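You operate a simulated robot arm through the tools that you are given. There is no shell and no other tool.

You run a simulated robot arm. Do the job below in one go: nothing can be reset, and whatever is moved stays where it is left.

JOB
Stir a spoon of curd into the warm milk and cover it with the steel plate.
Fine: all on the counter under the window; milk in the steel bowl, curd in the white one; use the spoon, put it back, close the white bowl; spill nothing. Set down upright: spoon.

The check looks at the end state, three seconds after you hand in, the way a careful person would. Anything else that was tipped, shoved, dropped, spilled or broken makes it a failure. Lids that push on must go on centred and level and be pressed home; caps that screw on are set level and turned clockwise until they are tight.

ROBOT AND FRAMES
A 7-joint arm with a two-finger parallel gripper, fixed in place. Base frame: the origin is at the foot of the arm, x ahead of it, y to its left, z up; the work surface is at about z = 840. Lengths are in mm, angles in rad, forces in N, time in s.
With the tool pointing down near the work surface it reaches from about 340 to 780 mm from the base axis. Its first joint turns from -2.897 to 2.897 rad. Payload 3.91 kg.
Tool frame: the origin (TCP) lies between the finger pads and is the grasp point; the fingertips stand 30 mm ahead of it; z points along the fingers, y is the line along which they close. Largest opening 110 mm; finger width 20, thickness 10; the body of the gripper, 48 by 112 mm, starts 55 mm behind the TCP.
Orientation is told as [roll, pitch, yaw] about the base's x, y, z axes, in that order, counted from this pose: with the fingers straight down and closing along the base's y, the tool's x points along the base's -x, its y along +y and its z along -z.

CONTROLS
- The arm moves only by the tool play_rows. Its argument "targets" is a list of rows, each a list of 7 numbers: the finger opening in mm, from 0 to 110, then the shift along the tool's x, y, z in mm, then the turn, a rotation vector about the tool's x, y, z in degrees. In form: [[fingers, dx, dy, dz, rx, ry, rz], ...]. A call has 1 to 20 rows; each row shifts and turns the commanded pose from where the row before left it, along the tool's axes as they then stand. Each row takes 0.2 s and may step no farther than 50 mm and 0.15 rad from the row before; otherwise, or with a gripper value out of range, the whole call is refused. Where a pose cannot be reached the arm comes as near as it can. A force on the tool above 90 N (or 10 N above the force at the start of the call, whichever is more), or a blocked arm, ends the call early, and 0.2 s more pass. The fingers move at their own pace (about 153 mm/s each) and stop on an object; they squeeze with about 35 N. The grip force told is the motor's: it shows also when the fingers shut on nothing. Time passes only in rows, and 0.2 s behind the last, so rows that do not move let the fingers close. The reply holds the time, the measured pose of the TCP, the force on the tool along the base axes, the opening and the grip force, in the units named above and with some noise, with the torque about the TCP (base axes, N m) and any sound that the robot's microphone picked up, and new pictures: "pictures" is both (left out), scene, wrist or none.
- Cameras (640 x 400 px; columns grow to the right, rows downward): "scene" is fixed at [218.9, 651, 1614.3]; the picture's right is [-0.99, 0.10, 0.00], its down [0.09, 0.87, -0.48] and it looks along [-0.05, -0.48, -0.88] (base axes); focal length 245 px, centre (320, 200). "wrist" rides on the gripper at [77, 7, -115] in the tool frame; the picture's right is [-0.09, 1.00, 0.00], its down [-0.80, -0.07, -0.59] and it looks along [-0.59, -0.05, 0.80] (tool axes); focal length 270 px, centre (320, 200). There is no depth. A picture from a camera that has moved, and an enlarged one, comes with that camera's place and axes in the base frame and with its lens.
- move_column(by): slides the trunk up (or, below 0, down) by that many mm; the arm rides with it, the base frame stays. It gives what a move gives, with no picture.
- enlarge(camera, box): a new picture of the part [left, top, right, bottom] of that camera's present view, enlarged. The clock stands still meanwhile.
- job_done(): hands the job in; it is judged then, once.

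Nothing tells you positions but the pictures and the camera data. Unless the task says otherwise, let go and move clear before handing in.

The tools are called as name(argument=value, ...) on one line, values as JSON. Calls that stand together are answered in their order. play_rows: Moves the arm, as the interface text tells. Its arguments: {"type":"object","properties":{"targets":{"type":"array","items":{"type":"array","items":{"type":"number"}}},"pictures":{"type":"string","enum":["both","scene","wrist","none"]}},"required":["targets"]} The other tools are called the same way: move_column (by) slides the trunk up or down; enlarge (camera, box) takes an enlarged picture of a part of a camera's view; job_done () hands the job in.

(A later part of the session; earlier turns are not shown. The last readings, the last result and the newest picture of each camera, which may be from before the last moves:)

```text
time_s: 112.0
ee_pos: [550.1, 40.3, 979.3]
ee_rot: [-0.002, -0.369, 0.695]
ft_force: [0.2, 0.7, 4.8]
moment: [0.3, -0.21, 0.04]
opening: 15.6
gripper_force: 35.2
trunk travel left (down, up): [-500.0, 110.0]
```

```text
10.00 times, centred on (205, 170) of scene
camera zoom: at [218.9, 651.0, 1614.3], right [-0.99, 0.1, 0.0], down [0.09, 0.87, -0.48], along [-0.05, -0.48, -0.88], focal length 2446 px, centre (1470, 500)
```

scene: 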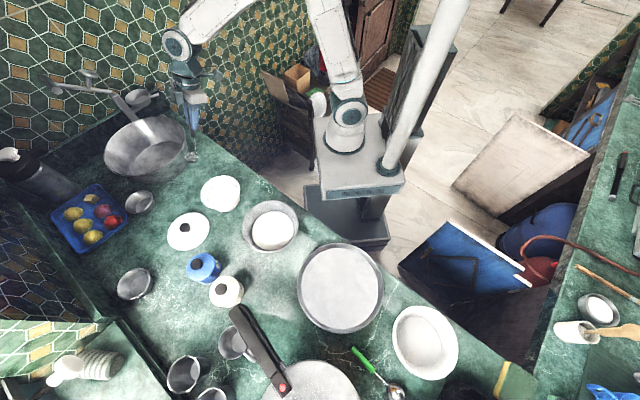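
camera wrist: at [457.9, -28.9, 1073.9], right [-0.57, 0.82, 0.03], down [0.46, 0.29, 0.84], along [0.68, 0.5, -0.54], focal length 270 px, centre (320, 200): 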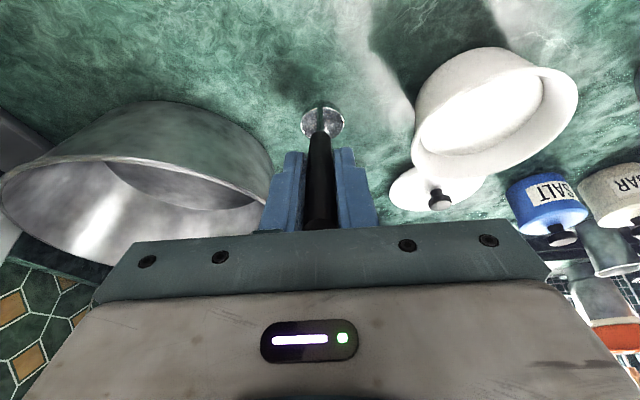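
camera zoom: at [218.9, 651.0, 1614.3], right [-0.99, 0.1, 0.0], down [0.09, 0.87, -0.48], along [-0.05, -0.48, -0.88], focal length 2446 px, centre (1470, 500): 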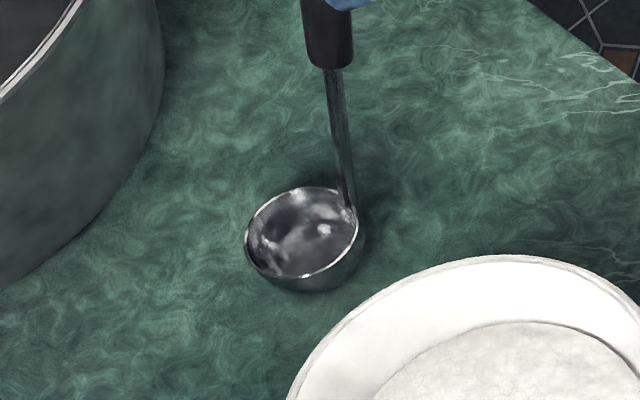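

The cup has touched down with a light 5–6 N. I'll ease off slightly and open the fingers in small steps.

play_rows(targets=[[0, -0.14, 0, -0.37, 0, 0, 0], [0, 0, 0, 0, 0, 0, 0]], pictures="none")

play_rows(targets=[[17, 0, 0, 0, 0, 0, 0], [19, 0, 0, 0, 0, 0, 0], [24, 0, 0, 0, 0, 0, 0], [40, 0, 0, 0, 0, 0, 0], [60, 0, 0, 0, 0, 0, 0], [60, 0, 0, 0, 0, 0, 0]], pictures="wrist")

enlarge(camera="scene", box=[180, 100, 230, 190])

```text
time_s: 112.6
ee_pos: [550.3, 39.6, 979.6]
ee_rot: [0.0, -0.366, 0.695]
ft_force: [1.1, 0.4, 2.2]
moment: [0.25, -0.24, 0.01]
opening: 15.3
gripper_force: 34.8
trunk travel left (down, up): [-500.0, 110.0]
```

```text
time_s: 114.0
ee_pos: [549.6, 39.1, 979.5]
ee_rot: [0.0, -0.366, 0.693]
ft_force: [-0.1, 0.0, 0.3]
moment: [-0.02, -0.02, 0.03]
opening: 60.1
gripper_force: 0.0
trunk travel left (down, up): [-500.0, 110.0]
camera wrist: at [458.2, -28.2, 1058.2], right [-0.57, 0.82, 0.03], down [0.46, 0.29, 0.84], along [0.68, 0.5, -0.54], focal length 270 px, centre (320, 200)
```

wrist: 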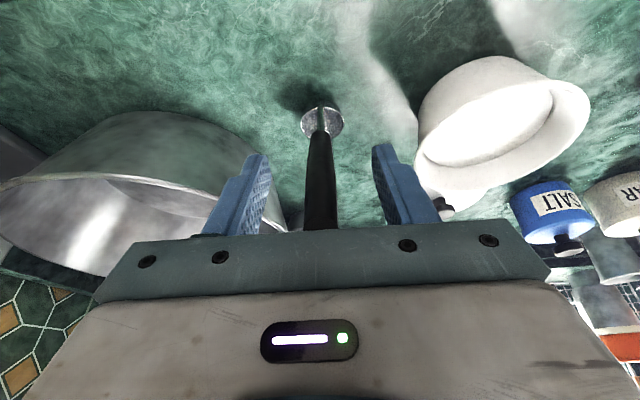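

```text
4.44 times, centred on (205, 145) of scene
camera zoom: at [218.9, 651.0, 1614.3], right [-0.99, 0.1, 0.0], down [0.09, 0.87, -0.48], along [-0.05, -0.48, -0.88], focal length 1087 px, centre (831, 444)
```

zoom: 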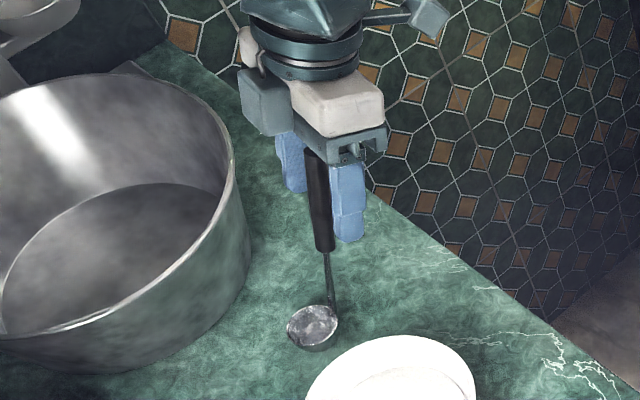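

The ladle stands exactly as it did originally. I'll withdraw straight back along the handle.

play_rows(targets=[[60, 0, 0, -15, 0, 0, 0], [60, 0, 0, -25, 0, 0, 0], [60, 0, 0, -40, 0, 0, 0], [60, 0, 0, -40, 0, 0, 0], [60, 0, 0, 0, 0, 0, 0]], pictures="both")

enlarge(camera="scene", box=[180, 100, 230, 190])

```text
time_s: 115.2
ee_pos: [518.2, 11.0, 1091.7]
ee_rot: [0.0, -0.367, 0.693]
ft_force: [0.0, 0.5, 0.1]
moment: [0.01, -0.01, 0.0]
opening: 60.2
gripper_force: 0.1
trunk travel left (down, up): [-500.0, 110.0]
camera wrist: at [426.2, -56.4, 1170.6], right [-0.57, 0.82, 0.03], down [0.46, 0.29, 0.84], along [0.68, 0.5, -0.54], focal length 270 px, centre (320, 200)
```

scene: 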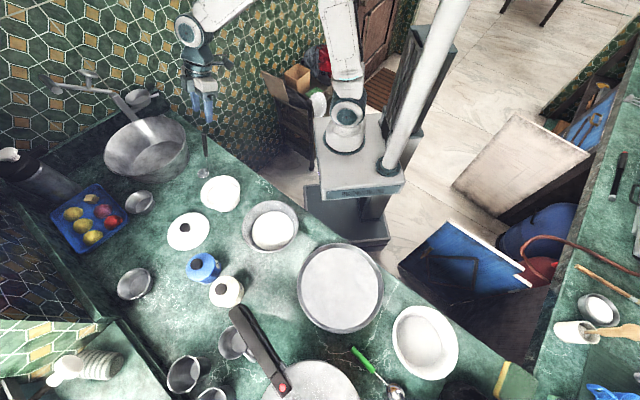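
wrist: 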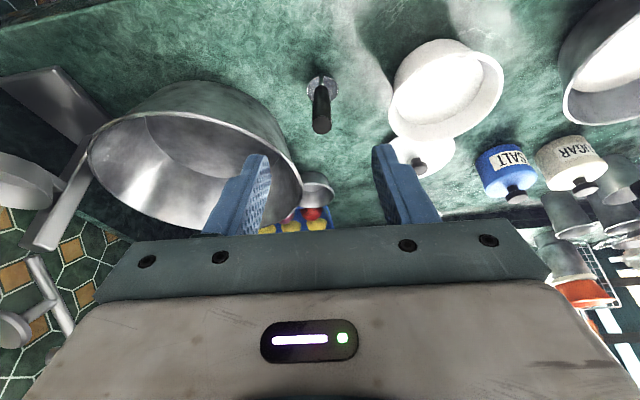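

```text
4.44 times, centred on (205, 145) of scene
camera zoom: at [218.9, 651.0, 1614.3], right [-0.99, 0.1, 0.0], down [0.09, 0.87, -0.48], along [-0.05, -0.48, -0.88], focal length 1087 px, centre (831, 444)
```

zoom: 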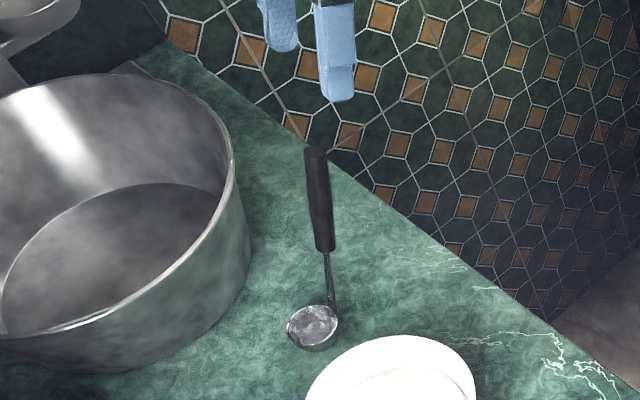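

The ladle stands upright in its original place. Next is the lid: I'll straighten the gripper and go back above it.

play_rows(targets=[[60, 0, 0, 0, 0, 7, 0], [60, 0, 0, 0, 0, 7, 0], [60, 0, 0, 0, 0, 7, 0], [60, 0, 0, 0, 0, 0, 7.94], [60, 0, 0, 0, 0, 0, 7.94], [60, 0, 0, 0, 0, 0, 7.94], [60, 0, 0, 0, 0, 0, 7.94], [60, 0, 0, 0, 0, 0, 7.94], [60, -15.3, 41.3, 0, 0, 0, 0], [60, -15.3, 41.3, 0, 0, 0, 0], [60, -15.3, 41.3, 0, 0, 0, 0], [60, -15.3, 41.3, 0, 0, 0, 0], [60, -15.3, 41.3, 0, 0, 0, 0], [60, -15.3, 41.3, 0, 0, 0, 0], [60, -15.3, 41.3, 0, 0, 0, 0], [60, 0, 0, 40, 0, 0, 0], [60, 0, 0, 40, 0, 0, 0], [60, 0, 0, 0, 0, 0, 0], [60, 0, 0, 0, 0, 0, 0]], pictures="wrist")

enlarge(camera="wrist", box=[230, 0, 430, 180])

enlarge(camera="scene", box=[150, 170, 250, 260])

```text
time_s: 119.2
ee_pos: [623.6, 300.9, 1010.0]
ee_rot: [0.0, -0.001, -0.001]
ft_force: [0.1, -1.6, -0.1]
moment: [-0.04, 0.01, 0.02]
opening: 60.0
gripper_force: 0.0
trunk travel left (down, up): [-500.0, 110.0]
camera wrist: at [545.6, 306.7, 1124.5], right [0.09, 1.0, 0.0], down [0.8, -0.07, 0.59], along [0.59, -0.05, -0.8], focal length 270 px, centre (320, 200)
```

wrist: 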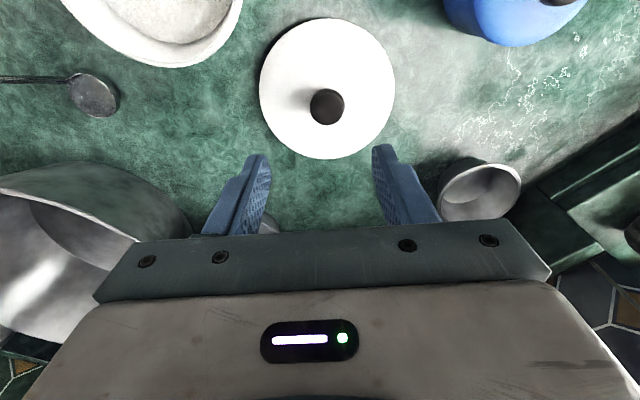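

```text
2.22 times, centred on (330, 90) of wrist
camera zoom: at [545.6, 306.7, 1124.5], right [0.09, 1.0, 0.0], down [0.8, -0.07, 0.59], along [0.59, -0.05, -0.8], focal length 601 px, centre (298, 444)
```

zoom: 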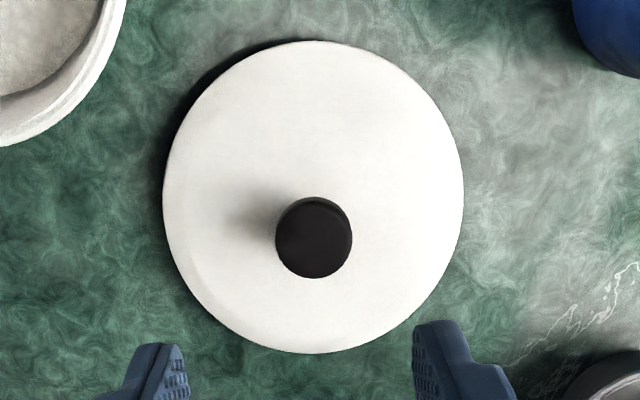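

```text
4.44 times, centred on (200, 215) of scene
camera zoom: at [218.9, 651.0, 1614.3], right [-0.99, 0.1, 0.0], down [0.09, 0.87, -0.48], along [-0.05, -0.48, -0.88], focal length 1087 px, centre (853, 133)
```

zoom: 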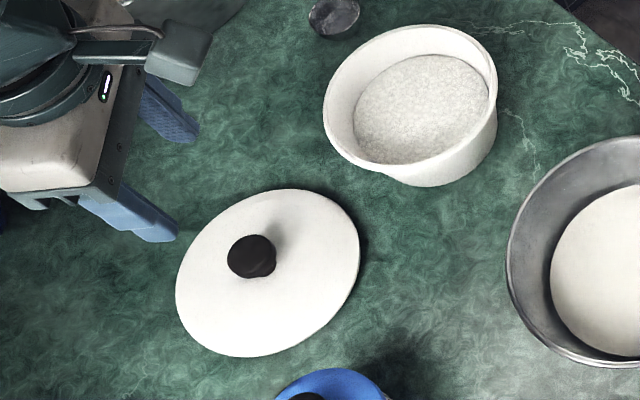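

The lid's knob is now at about [624.5,306.3]. I'll line up and descend around it.

play_rows(targets=[[70, -1, 5.6, 0, 0, 0, 0], [70, 0, 0, 40, 0, 0, 0], [70, 0, 0, 40, 0, 0, 0], [70, 0, 0, 20, 0, 0, 0], [70, 0, 0, 0, 0, 0, 0], [70, 0, 0, 0, 0, 0, 0]], pictures="wrist")

```text
time_s: 120.6
ee_pos: [623.4, 306.5, 910.8]
ee_rot: [0.001, 0.001, 0.002]
ft_force: [-0.2, 0.3, -0.2]
moment: [0.03, 0.0, -0.01]
opening: 70.1
gripper_force: 0.0
trunk travel left (down, up): [-500.0, 110.0]
camera wrist: at [546.1, 312.0, 1025.2], right [0.09, 1.0, 0.0], down [0.8, -0.07, 0.59], along [0.59, -0.05, -0.8], focal length 270 px, centre (320, 200)
```

wrist: 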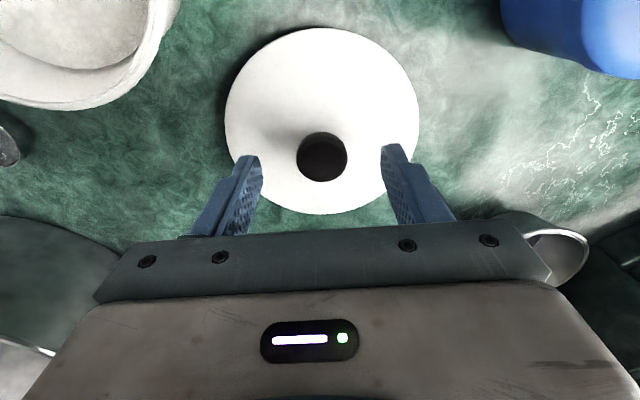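

Aligned within about 1 mm. Going down to grip height and closing.

play_rows(targets=[[70, 0, 1.2, 14, 0, 0, 0], [70, 0, 0, 10, 0, 0, 0], [70, 0, 0, 0, 0, 0, 0], [35, 0, 0, 0, 0, 0, 0], [0, 0, 0, 0, 0, 0, 0], [0, 0, 0, 0, 0, 0, 0], [0, 0, 0, 0, 0, 0, 0]], pictures="wrist")

```text
time_s: 122.2
ee_pos: [624.1, 307.7, 887.4]
ee_rot: [0.0, -0.002, 0.003]
ft_force: [0.6, -0.1, -0.9]
moment: [0.02, 0.02, -0.02]
opening: 29.8
gripper_force: 34.6
trunk travel left (down, up): [-500.0, 110.0]
camera wrist: at [546.7, 313.6, 1000.7], right [0.09, 1.0, 0.0], down [0.8, -0.07, 0.59], along [0.59, -0.05, -0.8], focal length 270 px, centre (320, 200)
```

wrist: 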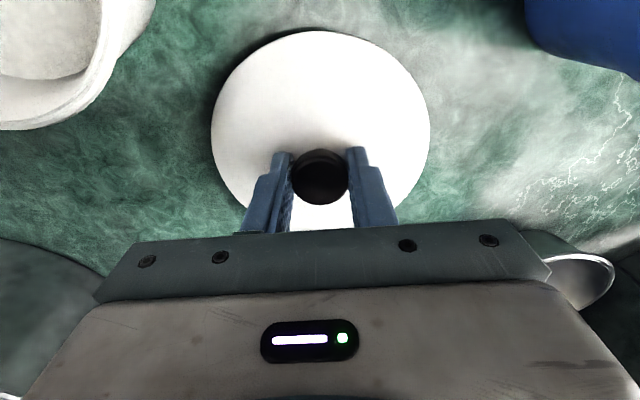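

Gripped at 29.8 mm, but 2 mm higher than last time; I'll re-grip slightly lower for security, then lift slowly.

play_rows(targets=[[40, 0, 0, 0, 0, 0, 0], [40, 0, 0, 1.8, 0, 0, 0], [40, 0, 0, 0, 0, 0, 0], [0, 0, 0, 0, 0, 0, 0], [0, 0, 0, 0, 0, 0, 0], [0, 0, 0, 0, 0, 0, 0]], pictures="none")

play_rows(targets=[[0, 0, 0, -1.5, 0, 0, 0], [0, 0, 0, -2, 0, 0, 0], [0, 0, 0, -3, 0, 0, 0], [0, 0, 0, -4, 0, 0, 0], [0, 0, 0, -5, 0, 0, 0], [0, 0, 0, 0, 0, 0, 0]], pictures="wrist")

```text
time_s: 123.6
ee_pos: [625.5, 308.1, 885.2]
ee_rot: [-0.001, 0.001, 0.003]
ft_force: [0.4, -0.1, 0.0]
moment: [0.01, -0.02, 0.04]
opening: 29.4
gripper_force: 35.0
trunk travel left (down, up): [-500.0, 110.0]
```

```text
time_s: 125.0
ee_pos: [624.8, 307.6, 899.9]
ee_rot: [0.0, 0.0, 0.002]
ft_force: [0.3, -0.1, 0.2]
moment: [0.03, -0.01, 0.0]
opening: 29.7
gripper_force: 34.5
trunk travel left (down, up): [-500.0, 110.0]
camera wrist: at [546.4, 314.3, 1015.2], right [0.09, 1.0, 0.0], down [0.8, -0.07, 0.59], along [0.59, -0.05, -0.8], focal length 270 px, centre (320, 200)
```

wrist: 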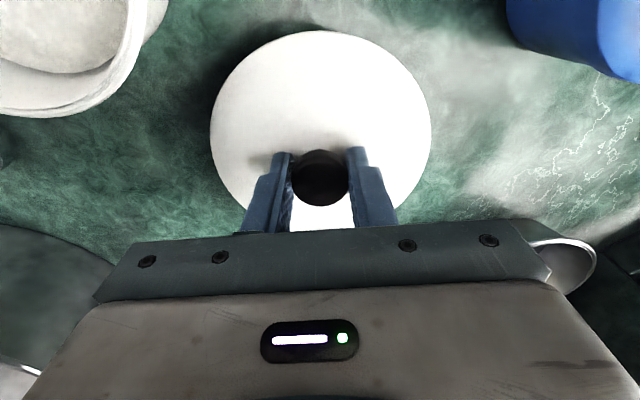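

The lid is in hand, seated in the grip just like before. I'll carry it back above the white bowl.

play_rows(targets=[[0, 0, 0, -10, 0, 0, 0], [0, 0, 0, -20, 0, 0, 0], [0, 0, 0, -20, 0, 0, 0], [0, 0, 0, -20, 0, 0, 0], [0, 0, 0, -15, 0, 0, 0], [0, 19.23, -18.37, 0, 0, 0, 0], [0, 19.23, -18.37, 0, 0, 0, 0], [0, 19.23, -18.37, 0, 0, 0, 0], [0, 19.23, -18.37, 0, 0, 0, 0], [0, 19.23, -18.37, 0, 0, 0, 0], [0, 19.23, -18.37, 0, 0, 0, 0], [0, 0, 0, 0, 0, 0, 0], [0, 0, 0, 0, 0, 0, 0], [0, 0, 0, 0, 0, 0, 0]], pictures="both")

enlarge(camera="scene", box=[180, 150, 260, 220])

```text
time_s: 128.0
ee_pos: [506.5, 197.2, 986.5]
ee_rot: [0.0, -0.001, 0.002]
ft_force: [-1.0, -0.6, -0.7]
moment: [0.01, -0.03, -0.01]
opening: 29.6
gripper_force: 35.0
trunk travel left (down, up): [-500.0, 110.0]
camera wrist: at [430.0, 203.7, 1100.6], right [0.09, 1.0, 0.0], down [0.8, -0.07, 0.59], along [0.59, -0.05, -0.8], focal length 270 px, centre (320, 200)
```

scene: 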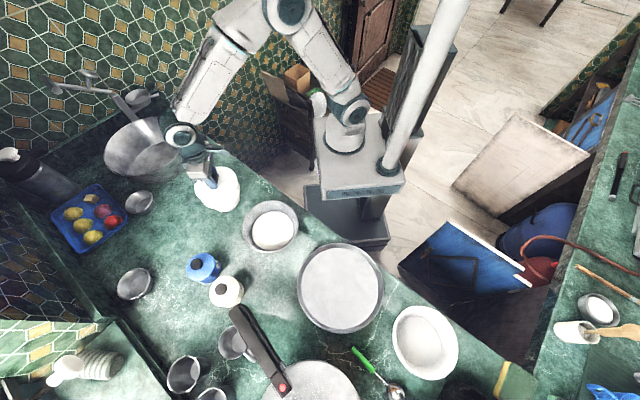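
wrist: 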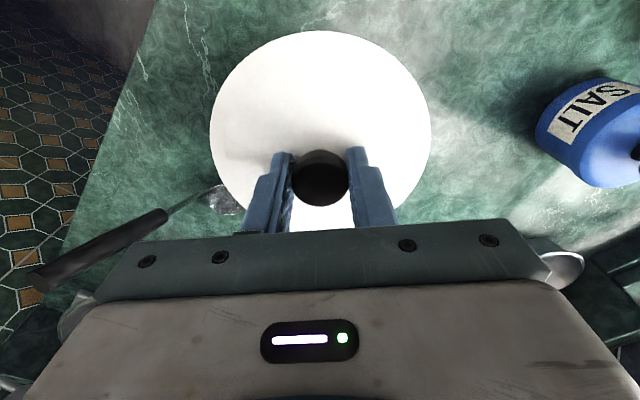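

```text
5.71 times, centred on (220, 185) of scene
camera zoom: at [218.9, 651.0, 1614.3], right [-0.99, 0.1, 0.0], down [0.09, 0.87, -0.48], along [-0.05, -0.48, -0.88], focal length 1398 px, centre (891, 286)
```

zoom: 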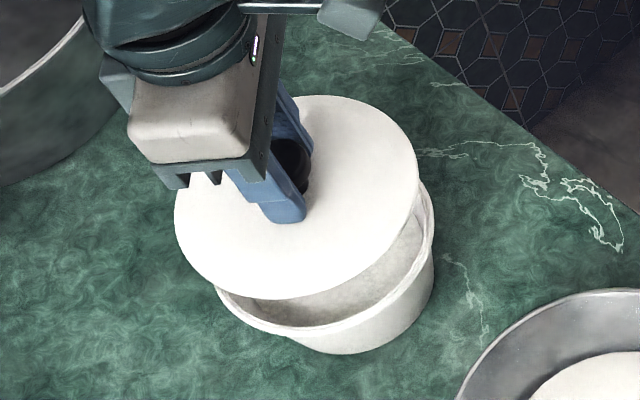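

I'll take a couple of still readings to average out the position noise before lowering.

play_rows(targets=[[0, 0, 0, 0, 0, 0, 0]], pictures="none")

play_rows(targets=[[0, 0, 0, 0, 0, 0, 0]], pictures="none")

play_rows(targets=[[0, 0, 0, 0, 0, 0, 0]], pictures="none")

play_rows(targets=[[0, 0, 0, 0, 0, 0, 0]], pictures="none")

```text
time_s: 128.4
ee_pos: [508.3, 197.7, 986.3]
ee_rot: [0.0, -0.001, 0.001]
ft_force: [-0.3, -0.4, -0.3]
moment: [0.01, 0.0, -0.01]
opening: 29.7
gripper_force: 35.1
trunk travel left (down, up): [-500.0, 110.0]
```

```text
time_s: 128.8
ee_pos: [508.6, 198.3, 985.2]
ee_rot: [0.0, 0.0, 0.003]
ft_force: [0.9, -0.3, -0.5]
moment: [0.02, 0.0, -0.01]
opening: 29.3
gripper_force: 35.1
trunk travel left (down, up): [-500.0, 110.0]
```

```text
time_s: 129.2
ee_pos: [508.3, 198.1, 984.5]
ee_rot: [0.002, 0.0, 0.004]
ft_force: [-0.2, -0.5, 0.6]
moment: [-0.01, -0.01, -0.01]
opening: 29.8
gripper_force: 34.6
trunk travel left (down, up): [-500.0, 110.0]
```

```text
time_s: 129.6
ee_pos: [508.5, 197.9, 986.7]
ee_rot: [0.001, 0.002, 0.002]
ft_force: [-0.2, 0.0, -0.7]
moment: [-0.02, -0.01, 0.0]
opening: 29.8
gripper_force: 34.9
trunk travel left (down, up): [-500.0, 110.0]
```

Averages give [508.2,197.9]; I'll correct by about 1 mm and lower to just above the rim.

play_rows(targets=[[0, -1.0, -0.3, 10, 0, 0, 0], [0, 0, 0, 10, 0, 0, 0], [0, 0, 0, 8, 0, 0, 0], [0, 0, 0, 6, 0, 0, 0], [0, 0, 0, 0, 0, 0, 0], [0, 0, 0, 0, 0, 0, 0]], pictures="wrist")

enlarge(camera="scene", box=[190, 165, 250, 220])

enlarge(camera="wrist", box=[190, 0, 450, 240])

```text
time_s: 131.0
ee_pos: [509.6, 197.6, 951.3]
ee_rot: [-0.001, 0.0, 0.001]
ft_force: [-0.5, -0.6, 0.2]
moment: [0.0, -0.02, -0.04]
opening: 29.7
gripper_force: 35.2
trunk travel left (down, up): [-500.0, 110.0]
camera wrist: at [432.2, 203.0, 1066.1], right [0.09, 1.0, 0.0], down [0.8, -0.07, 0.59], along [0.59, -0.05, -0.8], focal length 270 px, centre (320, 200)
```

wrist: 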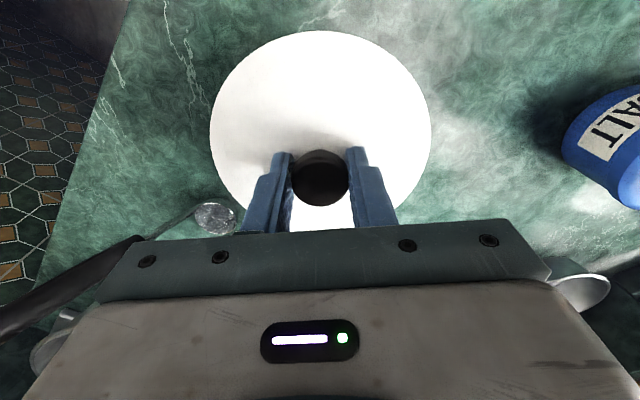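

```text
7.27 times, centred on (220, 192) of scene
camera zoom: at [218.9, 651.0, 1614.3], right [-0.99, 0.1, 0.0], down [0.09, 0.87, -0.48], along [-0.05, -0.48, -0.88], focal length 1779 px, centre (1047, 254)
```

zoom: 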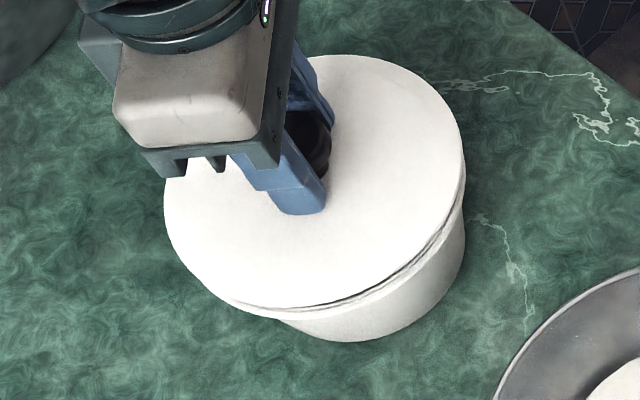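

```text
1.67 times, centred on (320, 120) of wrist
camera zoom: at [432.2, 203.0, 1066.1], right [0.09, 1.0, 0.0], down [0.8, -0.07, 0.59], along [0.59, -0.05, -0.8], focal length 450 px, centre (320, 333)
```

zoom: 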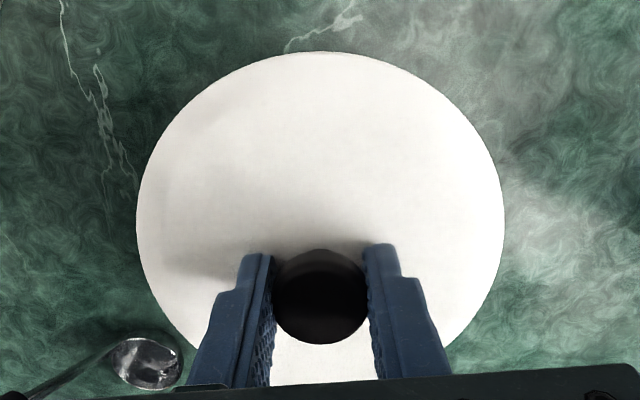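

The lid hovers a few millimetres above the rim, well centred. Lowering in small steps with force checks.

play_rows(targets=[[0, 0, 0, 2, 0, 0, 0], [0, 0, 0, 2, 0, 0, 0], [0, 0, 0, 0, 0, 0, 0]], pictures="none")

play_rows(targets=[[0, 0, 0, 1.5, 0, 0, 0], [0, 0, 0, 0, 0, 0, 0]], pictures="none")

```text
time_s: 131.8
ee_pos: [510.3, 196.2, 947.3]
ee_rot: [0.0, 0.0, 0.002]
ft_force: [-0.5, 0.1, -0.5]
moment: [0.0, 0.02, 0.04]
opening: 29.7
gripper_force: 35.4
trunk travel left (down, up): [-500.0, 110.0]
```

```text
time_s: 132.4
ee_pos: [510.8, 196.4, 947.2]
ee_rot: [0.001, 0.001, 0.001]
ft_force: [1.1, -0.3, -0.2]
moment: [0.04, 0.0, 0.01]
opening: 29.7
gripper_force: 34.9
trunk travel left (down, up): [-500.0, 110.0]
```

play_rows(targets=[[0, 0, 0, 1, 0, 0, 0], [0, 0, 0, 0, 0, 0, 0]], pictures="none")

play_rows(targets=[[0, 0, 0, 1, 0, 0, 0], [0, 0, 0, 0, 0, 0, 0]], pictures="none")

```text
time_s: 133.0
ee_pos: [511.5, 197.4, 946.7]
ee_rot: [0.0, 0.0, 0.003]
ft_force: [-0.1, 0.0, -0.5]
moment: [0.0, -0.02, -0.01]
opening: 29.6
gripper_force: 34.9
trunk travel left (down, up): [-500.0, 110.0]
```

```text
time_s: 133.6
ee_pos: [511.2, 197.0, 945.8]
ee_rot: [0.0, -0.001, 0.002]
ft_force: [-1.0, -1.0, -0.3]
moment: [-0.01, -0.01, 0.0]
opening: 29.9
gripper_force: 34.7
trunk travel left (down, up): [-500.0, 110.0]
```

play_rows(targets=[[0, 0, 0, 1, 0, 0, 0], [0, 0, 0, 0, 0, 0, 0]], pictures="none")

play_rows(targets=[[0, 0, 0, 1, 0, 0, 0], [0, 0, 0, 0, 0, 0, 0]], pictures="none")

```text
time_s: 134.2
ee_pos: [511.1, 197.0, 944.0]
ee_rot: [0.001, 0.0, 0.0]
ft_force: [0.7, -0.3, 0.1]
moment: [-0.01, 0.01, -0.03]
opening: 29.8
gripper_force: 34.9
trunk travel left (down, up): [-500.0, 110.0]
```

```text
time_s: 134.8
ee_pos: [511.9, 197.6, 942.9]
ee_rot: [0.0, 0.0, 0.002]
ft_force: [-0.4, 0.4, 0.3]
moment: [0.0, 0.0, 0.02]
opening: 29.8
gripper_force: 35.2
trunk travel left (down, up): [-500.0, 110.0]
```

No contact yet at 942.9. I'll look before going further.

enlarge(camera="scene", box=[190, 165, 250, 220])

enlarge(camera="wrist", box=[190, 0, 450, 240])

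```text
7.27 times, centred on (220, 192) of scene
camera zoom: at [218.9, 651.0, 1614.3], right [-0.99, 0.1, 0.0], down [0.09, 0.87, -0.48], along [-0.05, -0.48, -0.88], focal length 1779 px, centre (1047, 254)
```

zoom: 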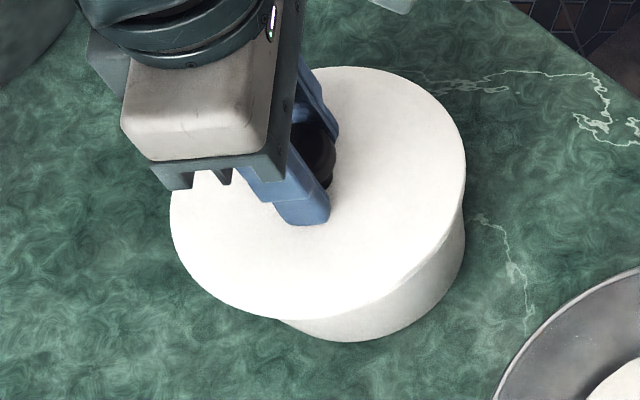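

```text
1.67 times, centred on (320, 120) of wrist
camera zoom: at [433.5, 203.1, 1056.7], right [0.09, 1.0, 0.0], down [0.8, -0.07, 0.59], along [0.59, -0.05, -0.8], focal length 450 px, centre (320, 333)
```

zoom: 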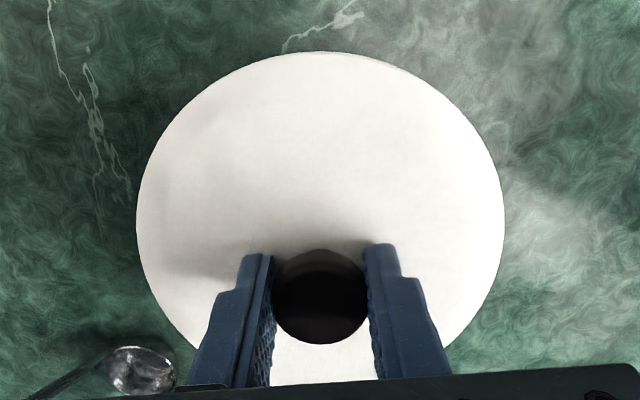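

Very close to its original position, perhaps 1–3 mm above the seat. Continuing down 1 mm at a time.

play_rows(targets=[[0, 0, 0, 0.8, 0, 0, 0], [0, 0, 0, 0, 0, 0, 0]], pictures="none")

play_rows(targets=[[0, 0, 0, 0.8, 0, 0, 0], [0, 0, 0, 0, 0, 0, 0]], pictures="none")

```text
time_s: 135.4
ee_pos: [511.0, 197.3, 941.6]
ee_rot: [0.0, 0.0, 0.002]
ft_force: [-0.1, 0.6, -0.3]
moment: [0.01, -0.02, -0.04]
opening: 29.9
gripper_force: 35.7
trunk travel left (down, up): [-500.0, 110.0]
```

```text
time_s: 136.0
ee_pos: [511.2, 196.7, 941.4]
ee_rot: [0.0, 0.001, 0.0]
ft_force: [0.7, -0.2, 1.9]
moment: [-0.03, 0.07, 0.04]
opening: 29.8
gripper_force: 35.2
trunk travel left (down, up): [-500.0, 110.0]
```

play_rows(targets=[[0, 0, 0, 0.6, 0, 0, 0], [0, 0, 0, 0, 0, 0, 0]], pictures="none")

enlarge(camera="scene", box=[190, 165, 250, 220])

```text
time_s: 136.6
ee_pos: [510.5, 196.7, 940.8]
ee_rot: [0.001, -0.002, 0.002]
ft_force: [0.9, 1.6, 9.8]
moment: [-0.03, 0.2, -0.01]
opening: 29.7
gripper_force: 35.1
trunk travel left (down, up): [-500.0, 110.0]
```

```text
7.27 times, centred on (220, 192) of scene
camera zoom: at [218.9, 651.0, 1614.3], right [-0.99, 0.1, 0.0], down [0.09, 0.87, -0.48], along [-0.05, -0.48, -0.88], focal length 1779 px, centre (1047, 254)
```

zoom: 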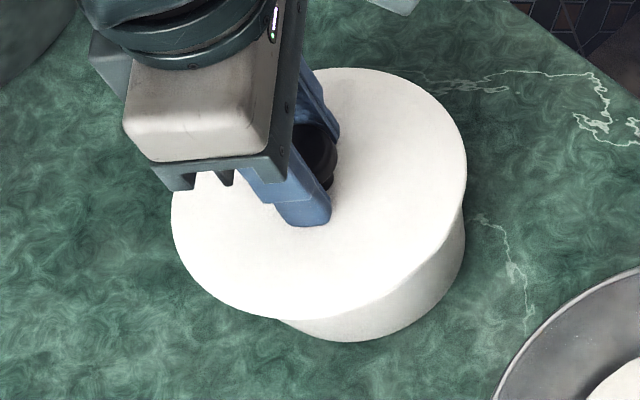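

The lid is seated within about a millimetre of its original place and level. I'll press it home with a moderate downward push, then ease off.

play_rows(targets=[[0, 0, 0, 0.8, 0, 0, 0], [0, 0, 0, 0, 0, 0, 0]], pictures="none")

play_rows(targets=[[0, 0, 0, 0.8, 0, 0, 0], [0, 0, 0, 0, 0, 0, 0]], pictures="none")

```text
time_s: 137.2
ee_pos: [510.9, 197.9, 942.6]
ee_rot: [0.002, -0.003, 0.001]
ft_force: [3.0, 0.1, 20.4]
moment: [-0.04, 0.43, 0.0]
opening: 30.0
gripper_force: 35.7
trunk travel left (down, up): [-500.0, 110.0]
```

```text
time_s: 137.8
ee_pos: [511.5, 197.2, 940.8]
ee_rot: [0.001, -0.004, 0.002]
ft_force: [6.0, 2.2, 38.0]
moment: [-0.02, 0.31, 0.01]
opening: 29.8
gripper_force: 34.7
trunk travel left (down, up): [-500.0, 110.0]
```

Pressed at 38 N with no further travel, so it is fully down. Easing off now, then releasing.

play_rows(targets=[[0, 0, 0, -0.8, 0, 0, 0], [0, 0, 0, -0.8, 0, 0, 0], [0, 0, 0, -0.6, 0, 0, 0], [0, 0, 0, 0, 0, 0, 0]], pictures="none")

```text
time_s: 138.8
ee_pos: [510.1, 196.6, 940.8]
ee_rot: [0.001, -0.003, 0.0]
ft_force: [8.1, -0.2, 23.8]
moment: [0.0, -0.89, 0.0]
opening: 29.7
gripper_force: 34.4
trunk travel left (down, up): [-500.0, 110.0]
```

play_rows(targets=[[0, 0, 0, -0.7, 0, 0, 0], [0, 0, 0, 0, 0, 0, 0]], pictures="none")

play_rows(targets=[[0, 0, 0, -0.7, 0, 0, 0], [0, 0, 0, 0, 0, 0, 0]], pictures="none")

```text
time_s: 139.4
ee_pos: [509.0, 196.5, 942.1]
ee_rot: [0.0, 0.002, 0.001]
ft_force: [3.4, -1.6, 13.5]
moment: [0.05, -0.84, -0.05]
opening: 29.8
gripper_force: 35.2
trunk travel left (down, up): [-500.0, 110.0]
```

```text
time_s: 140.0
ee_pos: [509.4, 196.6, 942.4]
ee_rot: [-0.003, 0.004, 0.001]
ft_force: [0.0, -0.1, 1.6]
moment: [0.02, -0.16, -0.04]
opening: 29.9
gripper_force: 35.2
trunk travel left (down, up): [-500.0, 110.0]
```

Forces are near zero now. Releasing the knob and rising clear.

play_rows(targets=[[32, 0, 0, 0, 0, 0, 0], [36, 0, 0, 0, 0, 0, 0], [50, 0, 0, 0, 0, 0, 0], [60, 0, 0, 0, 0, 0, 0], [60, 0, 0, -10, 0, 0, 0], [60, 0, 0, -30, 0, 0, 0], [60, 0, 0, -45, 0, 0, 0], [60, 0, 0, -45, 0, 0, 0], [60, 0, 0, 0, 0, 0, 0]], pictures="both")

enlarge(camera="scene", box=[190, 160, 250, 220])

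enlarge(camera="wrist", box=[230, 20, 410, 190])

```text
time_s: 142.0
ee_pos: [510.2, 198.0, 1072.1]
ee_rot: [0.0, -0.001, 0.0]
ft_force: [-0.3, -0.2, -0.1]
moment: [0.0, -0.01, 0.01]
opening: 59.6
gripper_force: 0.2
trunk travel left (down, up): [-500.0, 110.0]
camera wrist: at [433.0, 203.5, 1186.4], right [0.09, 1.0, 0.0], down [0.8, -0.07, 0.59], along [0.59, -0.05, -0.8], focal length 270 px, centre (320, 200)
```

scene: 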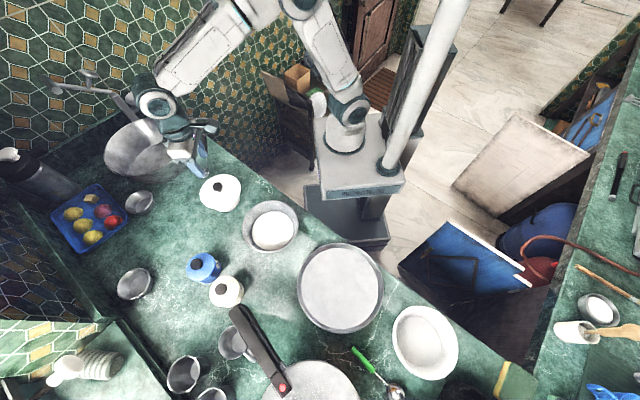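
wrist: 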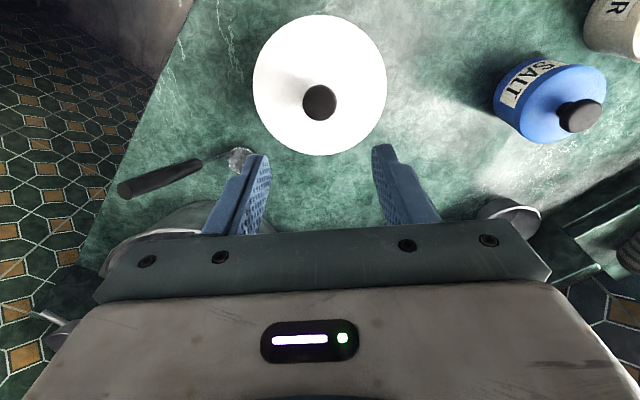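

```text
6.67 times, centred on (220, 190) of scene
camera zoom: at [218.9, 651.0, 1614.3], right [-0.99, 0.1, 0.0], down [0.09, 0.87, -0.48], along [-0.05, -0.48, -0.88], focal length 1631 px, centre (987, 267)
```

zoom: 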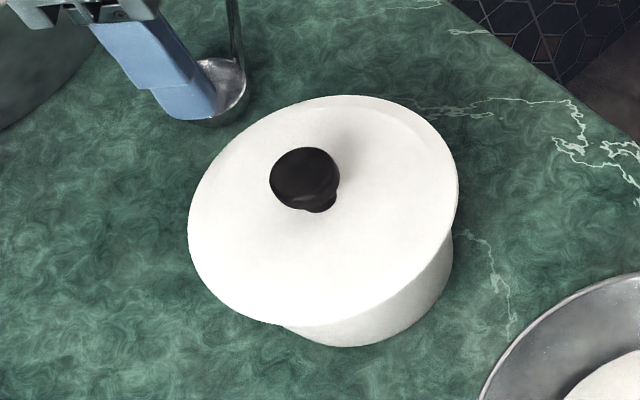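

```text
2.35 times, centred on (320, 105) of wrist
camera zoom: at [433.0, 203.5, 1186.4], right [0.09, 1.0, 0.0], down [0.8, -0.07, 0.59], along [0.59, -0.05, -0.8], focal length 636 px, centre (320, 424)
```

zoom: 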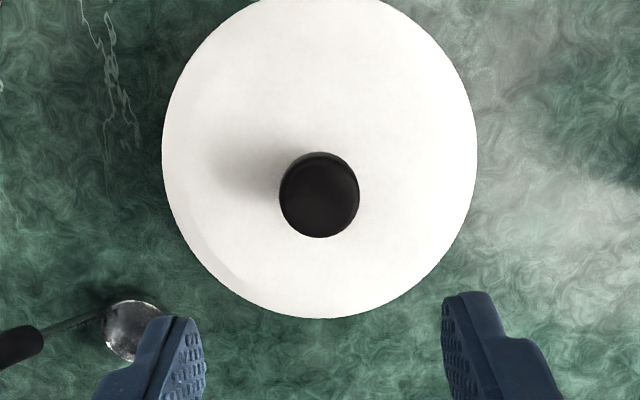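

The white bowl is closed and level, but comparing with the first picture, the lid sits about 1.8 mm toward the base. I'll grip the knob again and slide it back by that amount so it is properly centred.

play_rows(targets=[[60, 0, 0, 40, 0, 0, 0], [60, 0, 0, 40, 0, 0, 0], [60, 0, 0, 30, 0, 0, 0], [60, 0, 0, 12, 0, 0, 0], [60, 0, 0, 5, 0, 0, 0], [60, 0, 0, 0, 0, 0, 0], [36, 0, 0, 0, 0, 0, 0], [25, 0, 0, 0, 0, 0, 0], [25, 0, 0, 0, 0, 0, 0]], pictures="none")

```text
time_s: 144.0
ee_pos: [511.3, 198.0, 943.6]
ee_rot: [-0.001, 0.001, 0.0]
ft_force: [-0.2, -0.1, 0.0]
moment: [0.01, 0.02, 0.0]
opening: 29.6
gripper_force: 35.0
trunk travel left (down, up): [-500.0, 110.0]
```

play_rows(targets=[[25, -0.9, 0, 0, 0, 0, 0], [25, -0.9, 0, 0, 0, 0, 0], [25, 0, 0, 0, 0, 0, 0]], pictures="none")

enlarge(camera="scene", box=[190, 160, 250, 220])

```text
time_s: 144.8
ee_pos: [513.3, 197.8, 945.1]
ee_rot: [0.001, 0.001, 0.0]
ft_force: [0.2, 0.9, -0.8]
moment: [-0.01, -0.02, 0.04]
opening: 29.5
gripper_force: 34.6
trunk travel left (down, up): [-500.0, 110.0]
```

```text
6.67 times, centred on (220, 190) of scene
camera zoom: at [218.9, 651.0, 1614.3], right [-0.99, 0.1, 0.0], down [0.09, 0.87, -0.48], along [-0.05, -0.48, -0.88], focal length 1631 px, centre (987, 267)
```

zoom: 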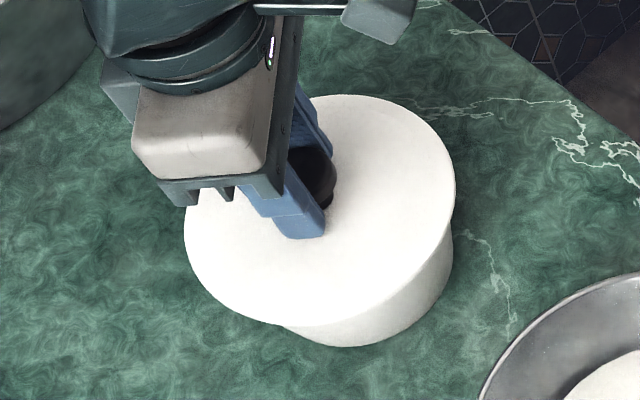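

The lid is now centred to within a few tenths of a millimetre and at its original height (knob top z≈935). I'll press it once more lightly while centred, then relieve and release.

play_rows(targets=[[0, 0, 0, 0.7, 0, 0, 0], [0, 0, 0, 0.7, 0, 0, 0], [0, 0, 0, 0, 0, 0, 0]], pictures="none")

```text
time_s: 145.6
ee_pos: [513.2, 197.3, 943.3]
ee_rot: [-0.001, -0.001, 0.002]
ft_force: [0.9, -0.7, 1.8]
moment: [0.0, 0.12, -0.01]
opening: 29.5
gripper_force: 34.9
trunk travel left (down, up): [-500.0, 110.0]
```

play_rows(targets=[[0, 0, 0, 0.8, 0, 0, 0], [0, 0, 0, 0.7, 0, 0, 0], [0, 0, 0, 0, 0, 0, 0]], pictures="none")

```text
time_s: 146.4
ee_pos: [512.2, 196.6, 943.4]
ee_rot: [0.003, -0.005, 0.002]
ft_force: [3.2, 0.3, 18.3]
moment: [-0.03, 0.5, 0.01]
opening: 29.3
gripper_force: 35.5
trunk travel left (down, up): [-500.0, 110.0]
```

play_rows(targets=[[0, 0, 0, 0.6, 0, 0, 0], [0, 0, 0, 0, 0, 0, 0]], pictures="none")

play_rows(targets=[[0, 0, 0, -0.6, 0, 0, 0], [0, 0, 0, -0.7, 0, 0, 0], [0, 0, 0, 0, 0, 0, 0]], pictures="none")

play_rows(targets=[[0, 0, 0, -0.6, 0, 0, 0], [0, 0, 0, 0, 0, 0, 0]], pictures="none")

```text
time_s: 147.0
ee_pos: [511.6, 196.4, 943.7]
ee_rot: [0.002, -0.005, 0.003]
ft_force: [4.7, 2.5, 27.2]
moment: [0.04, 0.14, 0.04]
opening: 29.6
gripper_force: 34.8
trunk travel left (down, up): [-500.0, 110.0]
```

```text
time_s: 147.8
ee_pos: [511.2, 197.9, 943.6]
ee_rot: [0.002, -0.003, 0.002]
ft_force: [6.5, 1.9, 21.1]
moment: [0.01, -0.62, 0.01]
opening: 29.9
gripper_force: 34.9
trunk travel left (down, up): [-500.0, 110.0]
```

```text
time_s: 148.4
ee_pos: [511.0, 197.6, 943.3]
ee_rot: [-0.001, 0.003, -0.001]
ft_force: [2.8, -0.1, 10.4]
moment: [0.02, -0.63, -0.02]
opening: 29.7
gripper_force: 34.9
trunk travel left (down, up): [-500.0, 110.0]
```

play_rows(targets=[[0, 0, 0, -0.5, 0, 0, 0], [0, 0, 0, 0, 0, 0, 0]], pictures="none")

play_rows(targets=[[0, 0, 0, -0.3, 0, 0, 0], [0, 0, 0, 0, 0, 0, 0]], pictures="none")

enlarge(camera="scene", box=[190, 160, 250, 220])

```text
time_s: 149.0
ee_pos: [511.2, 196.5, 943.4]
ee_rot: [-0.001, 0.001, 0.002]
ft_force: [1.4, 0.2, 3.2]
moment: [0.03, -0.25, 0.0]
opening: 30.2
gripper_force: 34.9
trunk travel left (down, up): [-500.0, 110.0]
```

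```text
time_s: 149.6
ee_pos: [511.0, 196.7, 943.0]
ee_rot: [0.001, 0.002, 0.002]
ft_force: [0.5, 1.0, 0.2]
moment: [0.0, -0.02, 0.03]
opening: 29.7
gripper_force: 35.1
trunk travel left (down, up): [-500.0, 110.0]
```

```text
6.67 times, centred on (220, 190) of scene
camera zoom: at [218.9, 651.0, 1614.3], right [-0.99, 0.1, 0.0], down [0.09, 0.87, -0.48], along [-0.05, -0.48, -0.88], focal length 1631 px, centre (987, 267)
```

zoom: 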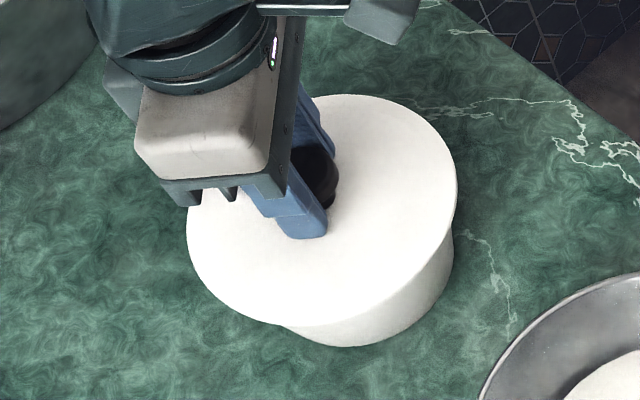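

After the press it crept about 1 mm; I'll slide it back by 1 mm, then release and rise.

play_rows(targets=[[0, -1.0, 0, 0, 0, 0, 0], [0, 0, 0, 0, 0, 0, 0], [32, 0, 0, 0, 0, 0, 0], [36, 0, 0, 0, 0, 0, 0], [50, 0, 0, 0, 0, 0, 0], [60, 0, 0, 0, 0, 0, 0], [60, 0, 0, -10, 0, 0, 0], [60, 0, 0, -30, 0, 0, 0], [60, 0, 0, -45, 0, 0, 0], [60, 0, 0, -45, 0, 0, 0], [60, 0, 0, 0, 0, 0, 0]], pictures="wrist")

enlarge(camera="scene", box=[190, 160, 250, 220])

```text
time_s: 152.0
ee_pos: [512.9, 196.2, 1074.7]
ee_rot: [0.0, 0.0, 0.002]
ft_force: [-0.2, 0.1, 0.5]
moment: [0.0, -0.02, 0.0]
opening: 59.9
gripper_force: 0.0
trunk travel left (down, up): [-500.0, 110.0]
camera wrist: at [435.8, 202.0, 1188.9], right [0.09, 1.0, 0.0], down [0.8, -0.07, 0.59], along [0.59, -0.05, -0.8], focal length 270 px, centre (320, 200)
```

wrist: 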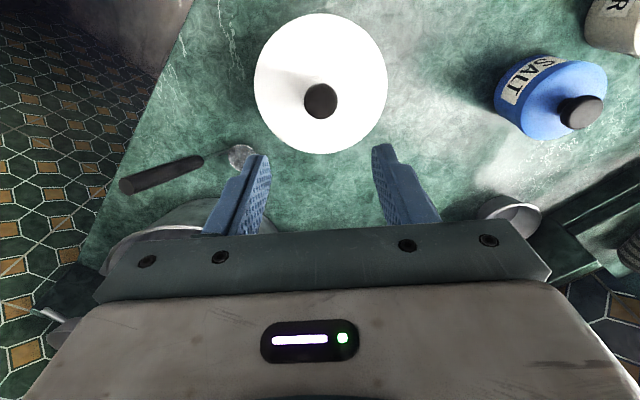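

```text
6.67 times, centred on (220, 190) of scene
camera zoom: at [218.9, 651.0, 1614.3], right [-0.99, 0.1, 0.0], down [0.09, 0.87, -0.48], along [-0.05, -0.48, -0.88], focal length 1631 px, centre (987, 267)
```

zoom: 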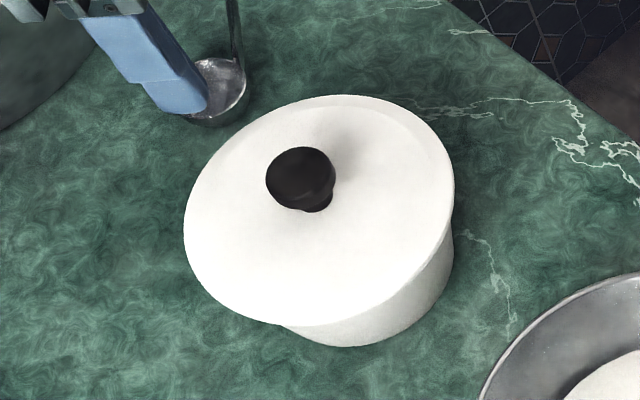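

The lid matches its original position exactly, and the ladle is standing undisturbed. The steel plate is next, so I'll go over near it for a close look at its rim before planning the grip.

play_rows(targets=[[40, 41.2, 21.3, 2.2, 0, 0, 0], [40, 41.2, 21.3, 2.2, 0, 0, 0], [40, 41.2, 21.3, 2.2, 0, 0, 0], [40, 41.2, 21.3, 2.2, 0, 0, 0], [40, 41.2, 21.3, 2.2, 0, 0, 0], [40, 41.2, 21.3, 2.2, 0, 0, 0], [40, 41.2, 21.3, 2.2, 0, 0, 0], [40, 41.2, 21.3, 2.2, 0, 0, 0], [40, 41.2, 21.3, 2.2, 0, 0, 0], [40, 41.2, 21.3, 2.2, 0, 0, 0], [40, 41.2, 21.3, 2.2, 0, 0, 0], [40, 0, 0, 0, 0, 0, -8], [40, 0, 0, 0, 0, 0, -8], [40, 0, 0, 0, 0, 0, -8], [40, 0, 0, 0, 0, 0, -8], [40, 0, 0, 0, 0, 0, -8], [40, 0, 0, 0, 0, 0, -8], [40, 0, 0, 0, 0, 0, -8], [40, 0, 0, 0, 0, 0, -8]], pictures="none")

play_rows(targets=[[40, 0, 0, 0, 0, 0, -8], [40, 0, 0, 0, 0, 0, -8], [40, 0, 0, 0, 0, 0, -8], [40, 0, 0, 0, 0, 0, -8], [40, 0, 0, 0, 0, 0, -8], [40, 0, 0, 0, 0, 0, -8], [40, 0, 0, 0, 0, 0, -8], [40, 0, 0, 0, 0, 0, 0]], pictures="both")

```text
time_s: 156.0
ee_pos: [60.2, 431.2, 1051.1]
ee_rot: [0.0, -0.002, 1.12]
ft_force: [0.2, -0.3, 0.6]
moment: [0.01, -0.01, 0.02]
opening: 40.0
gripper_force: 0.1
trunk travel left (down, up): [-500.0, 110.0]
```

```text
time_s: 157.8
ee_pos: [60.3, 431.6, 1049.9]
ee_rot: [0.0, 0.0, 2.095]
ft_force: [-0.6, 0.0, 0.3]
moment: [0.02, 0.0, 0.01]
opening: 40.1
gripper_force: 0.1
trunk travel left (down, up): [-500.0, 110.0]
camera wrist: at [91.5, 360.8, 1164.4], right [-0.91, -0.42, 0.0], down [-0.34, 0.73, 0.59], along [-0.25, 0.54, -0.8], focal length 270 px, centre (320, 200)
```

scene: 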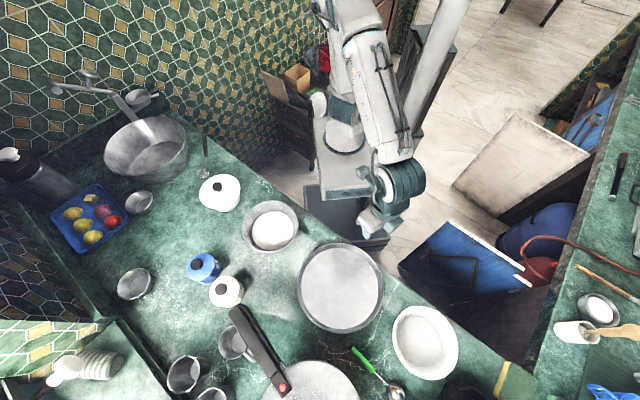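
wrist: 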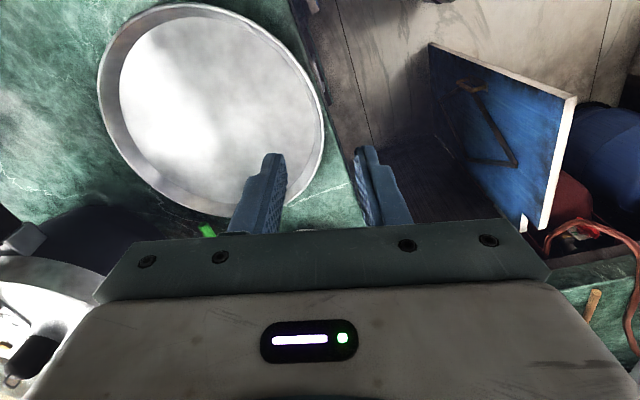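

Yaw 120° is reachable here. I'll zoom in on the plate's rim.

enlarge(camera="wrist", box=[90, 0, 340, 230])

enlarge(camera="wrist", box=[230, 0, 350, 120])

enlarge(camera="scene", box=[290, 235, 390, 340])

```text
1.74 times, centred on (215, 115) of wrist
camera zoom: at [91.5, 360.8, 1164.4], right [-0.91, -0.42, 0.0], down [-0.34, 0.73, 0.59], along [-0.25, 0.54, -0.8], focal length 470 px, centre (503, 348)
```

zoom: 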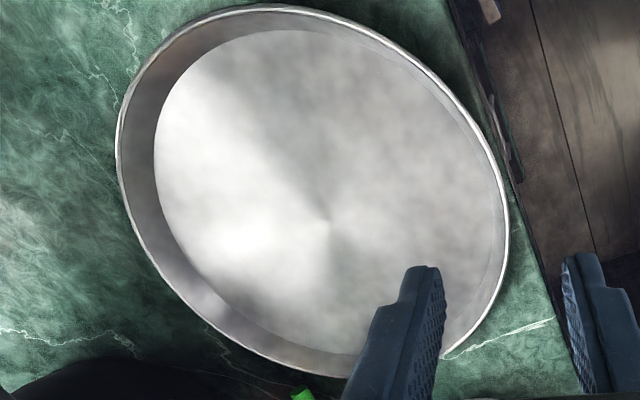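

```text
3.33 times, centred on (290, 60) of wrist
camera zoom: at [91.5, 360.8, 1164.4], right [-0.91, -0.42, 0.0], down [-0.34, 0.73, 0.59], along [-0.25, 0.54, -0.8], focal length 901 px, centre (420, 667)
```

zoom: 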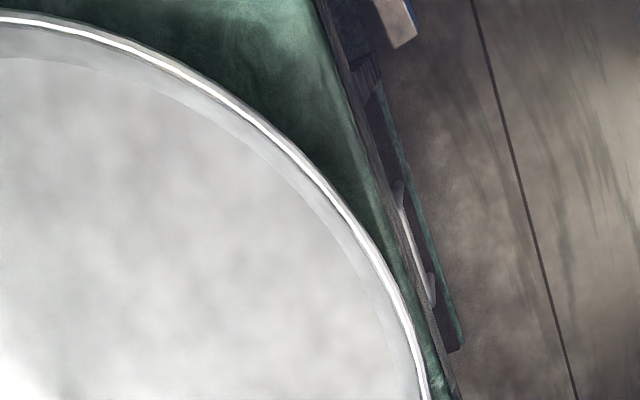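

```text
3.81 times, centred on (340, 288) of scene
camera zoom: at [218.9, 651.0, 1614.3], right [-0.99, 0.1, 0.0], down [0.09, 0.87, -0.48], along [-0.05, -0.48, -0.88], focal length 932 px, centre (244, -133)
```

zoom: 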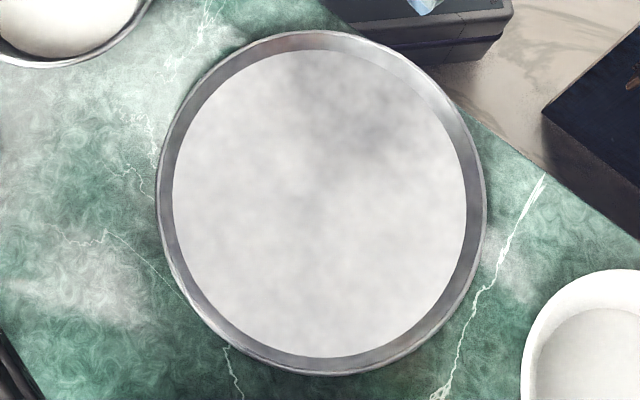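

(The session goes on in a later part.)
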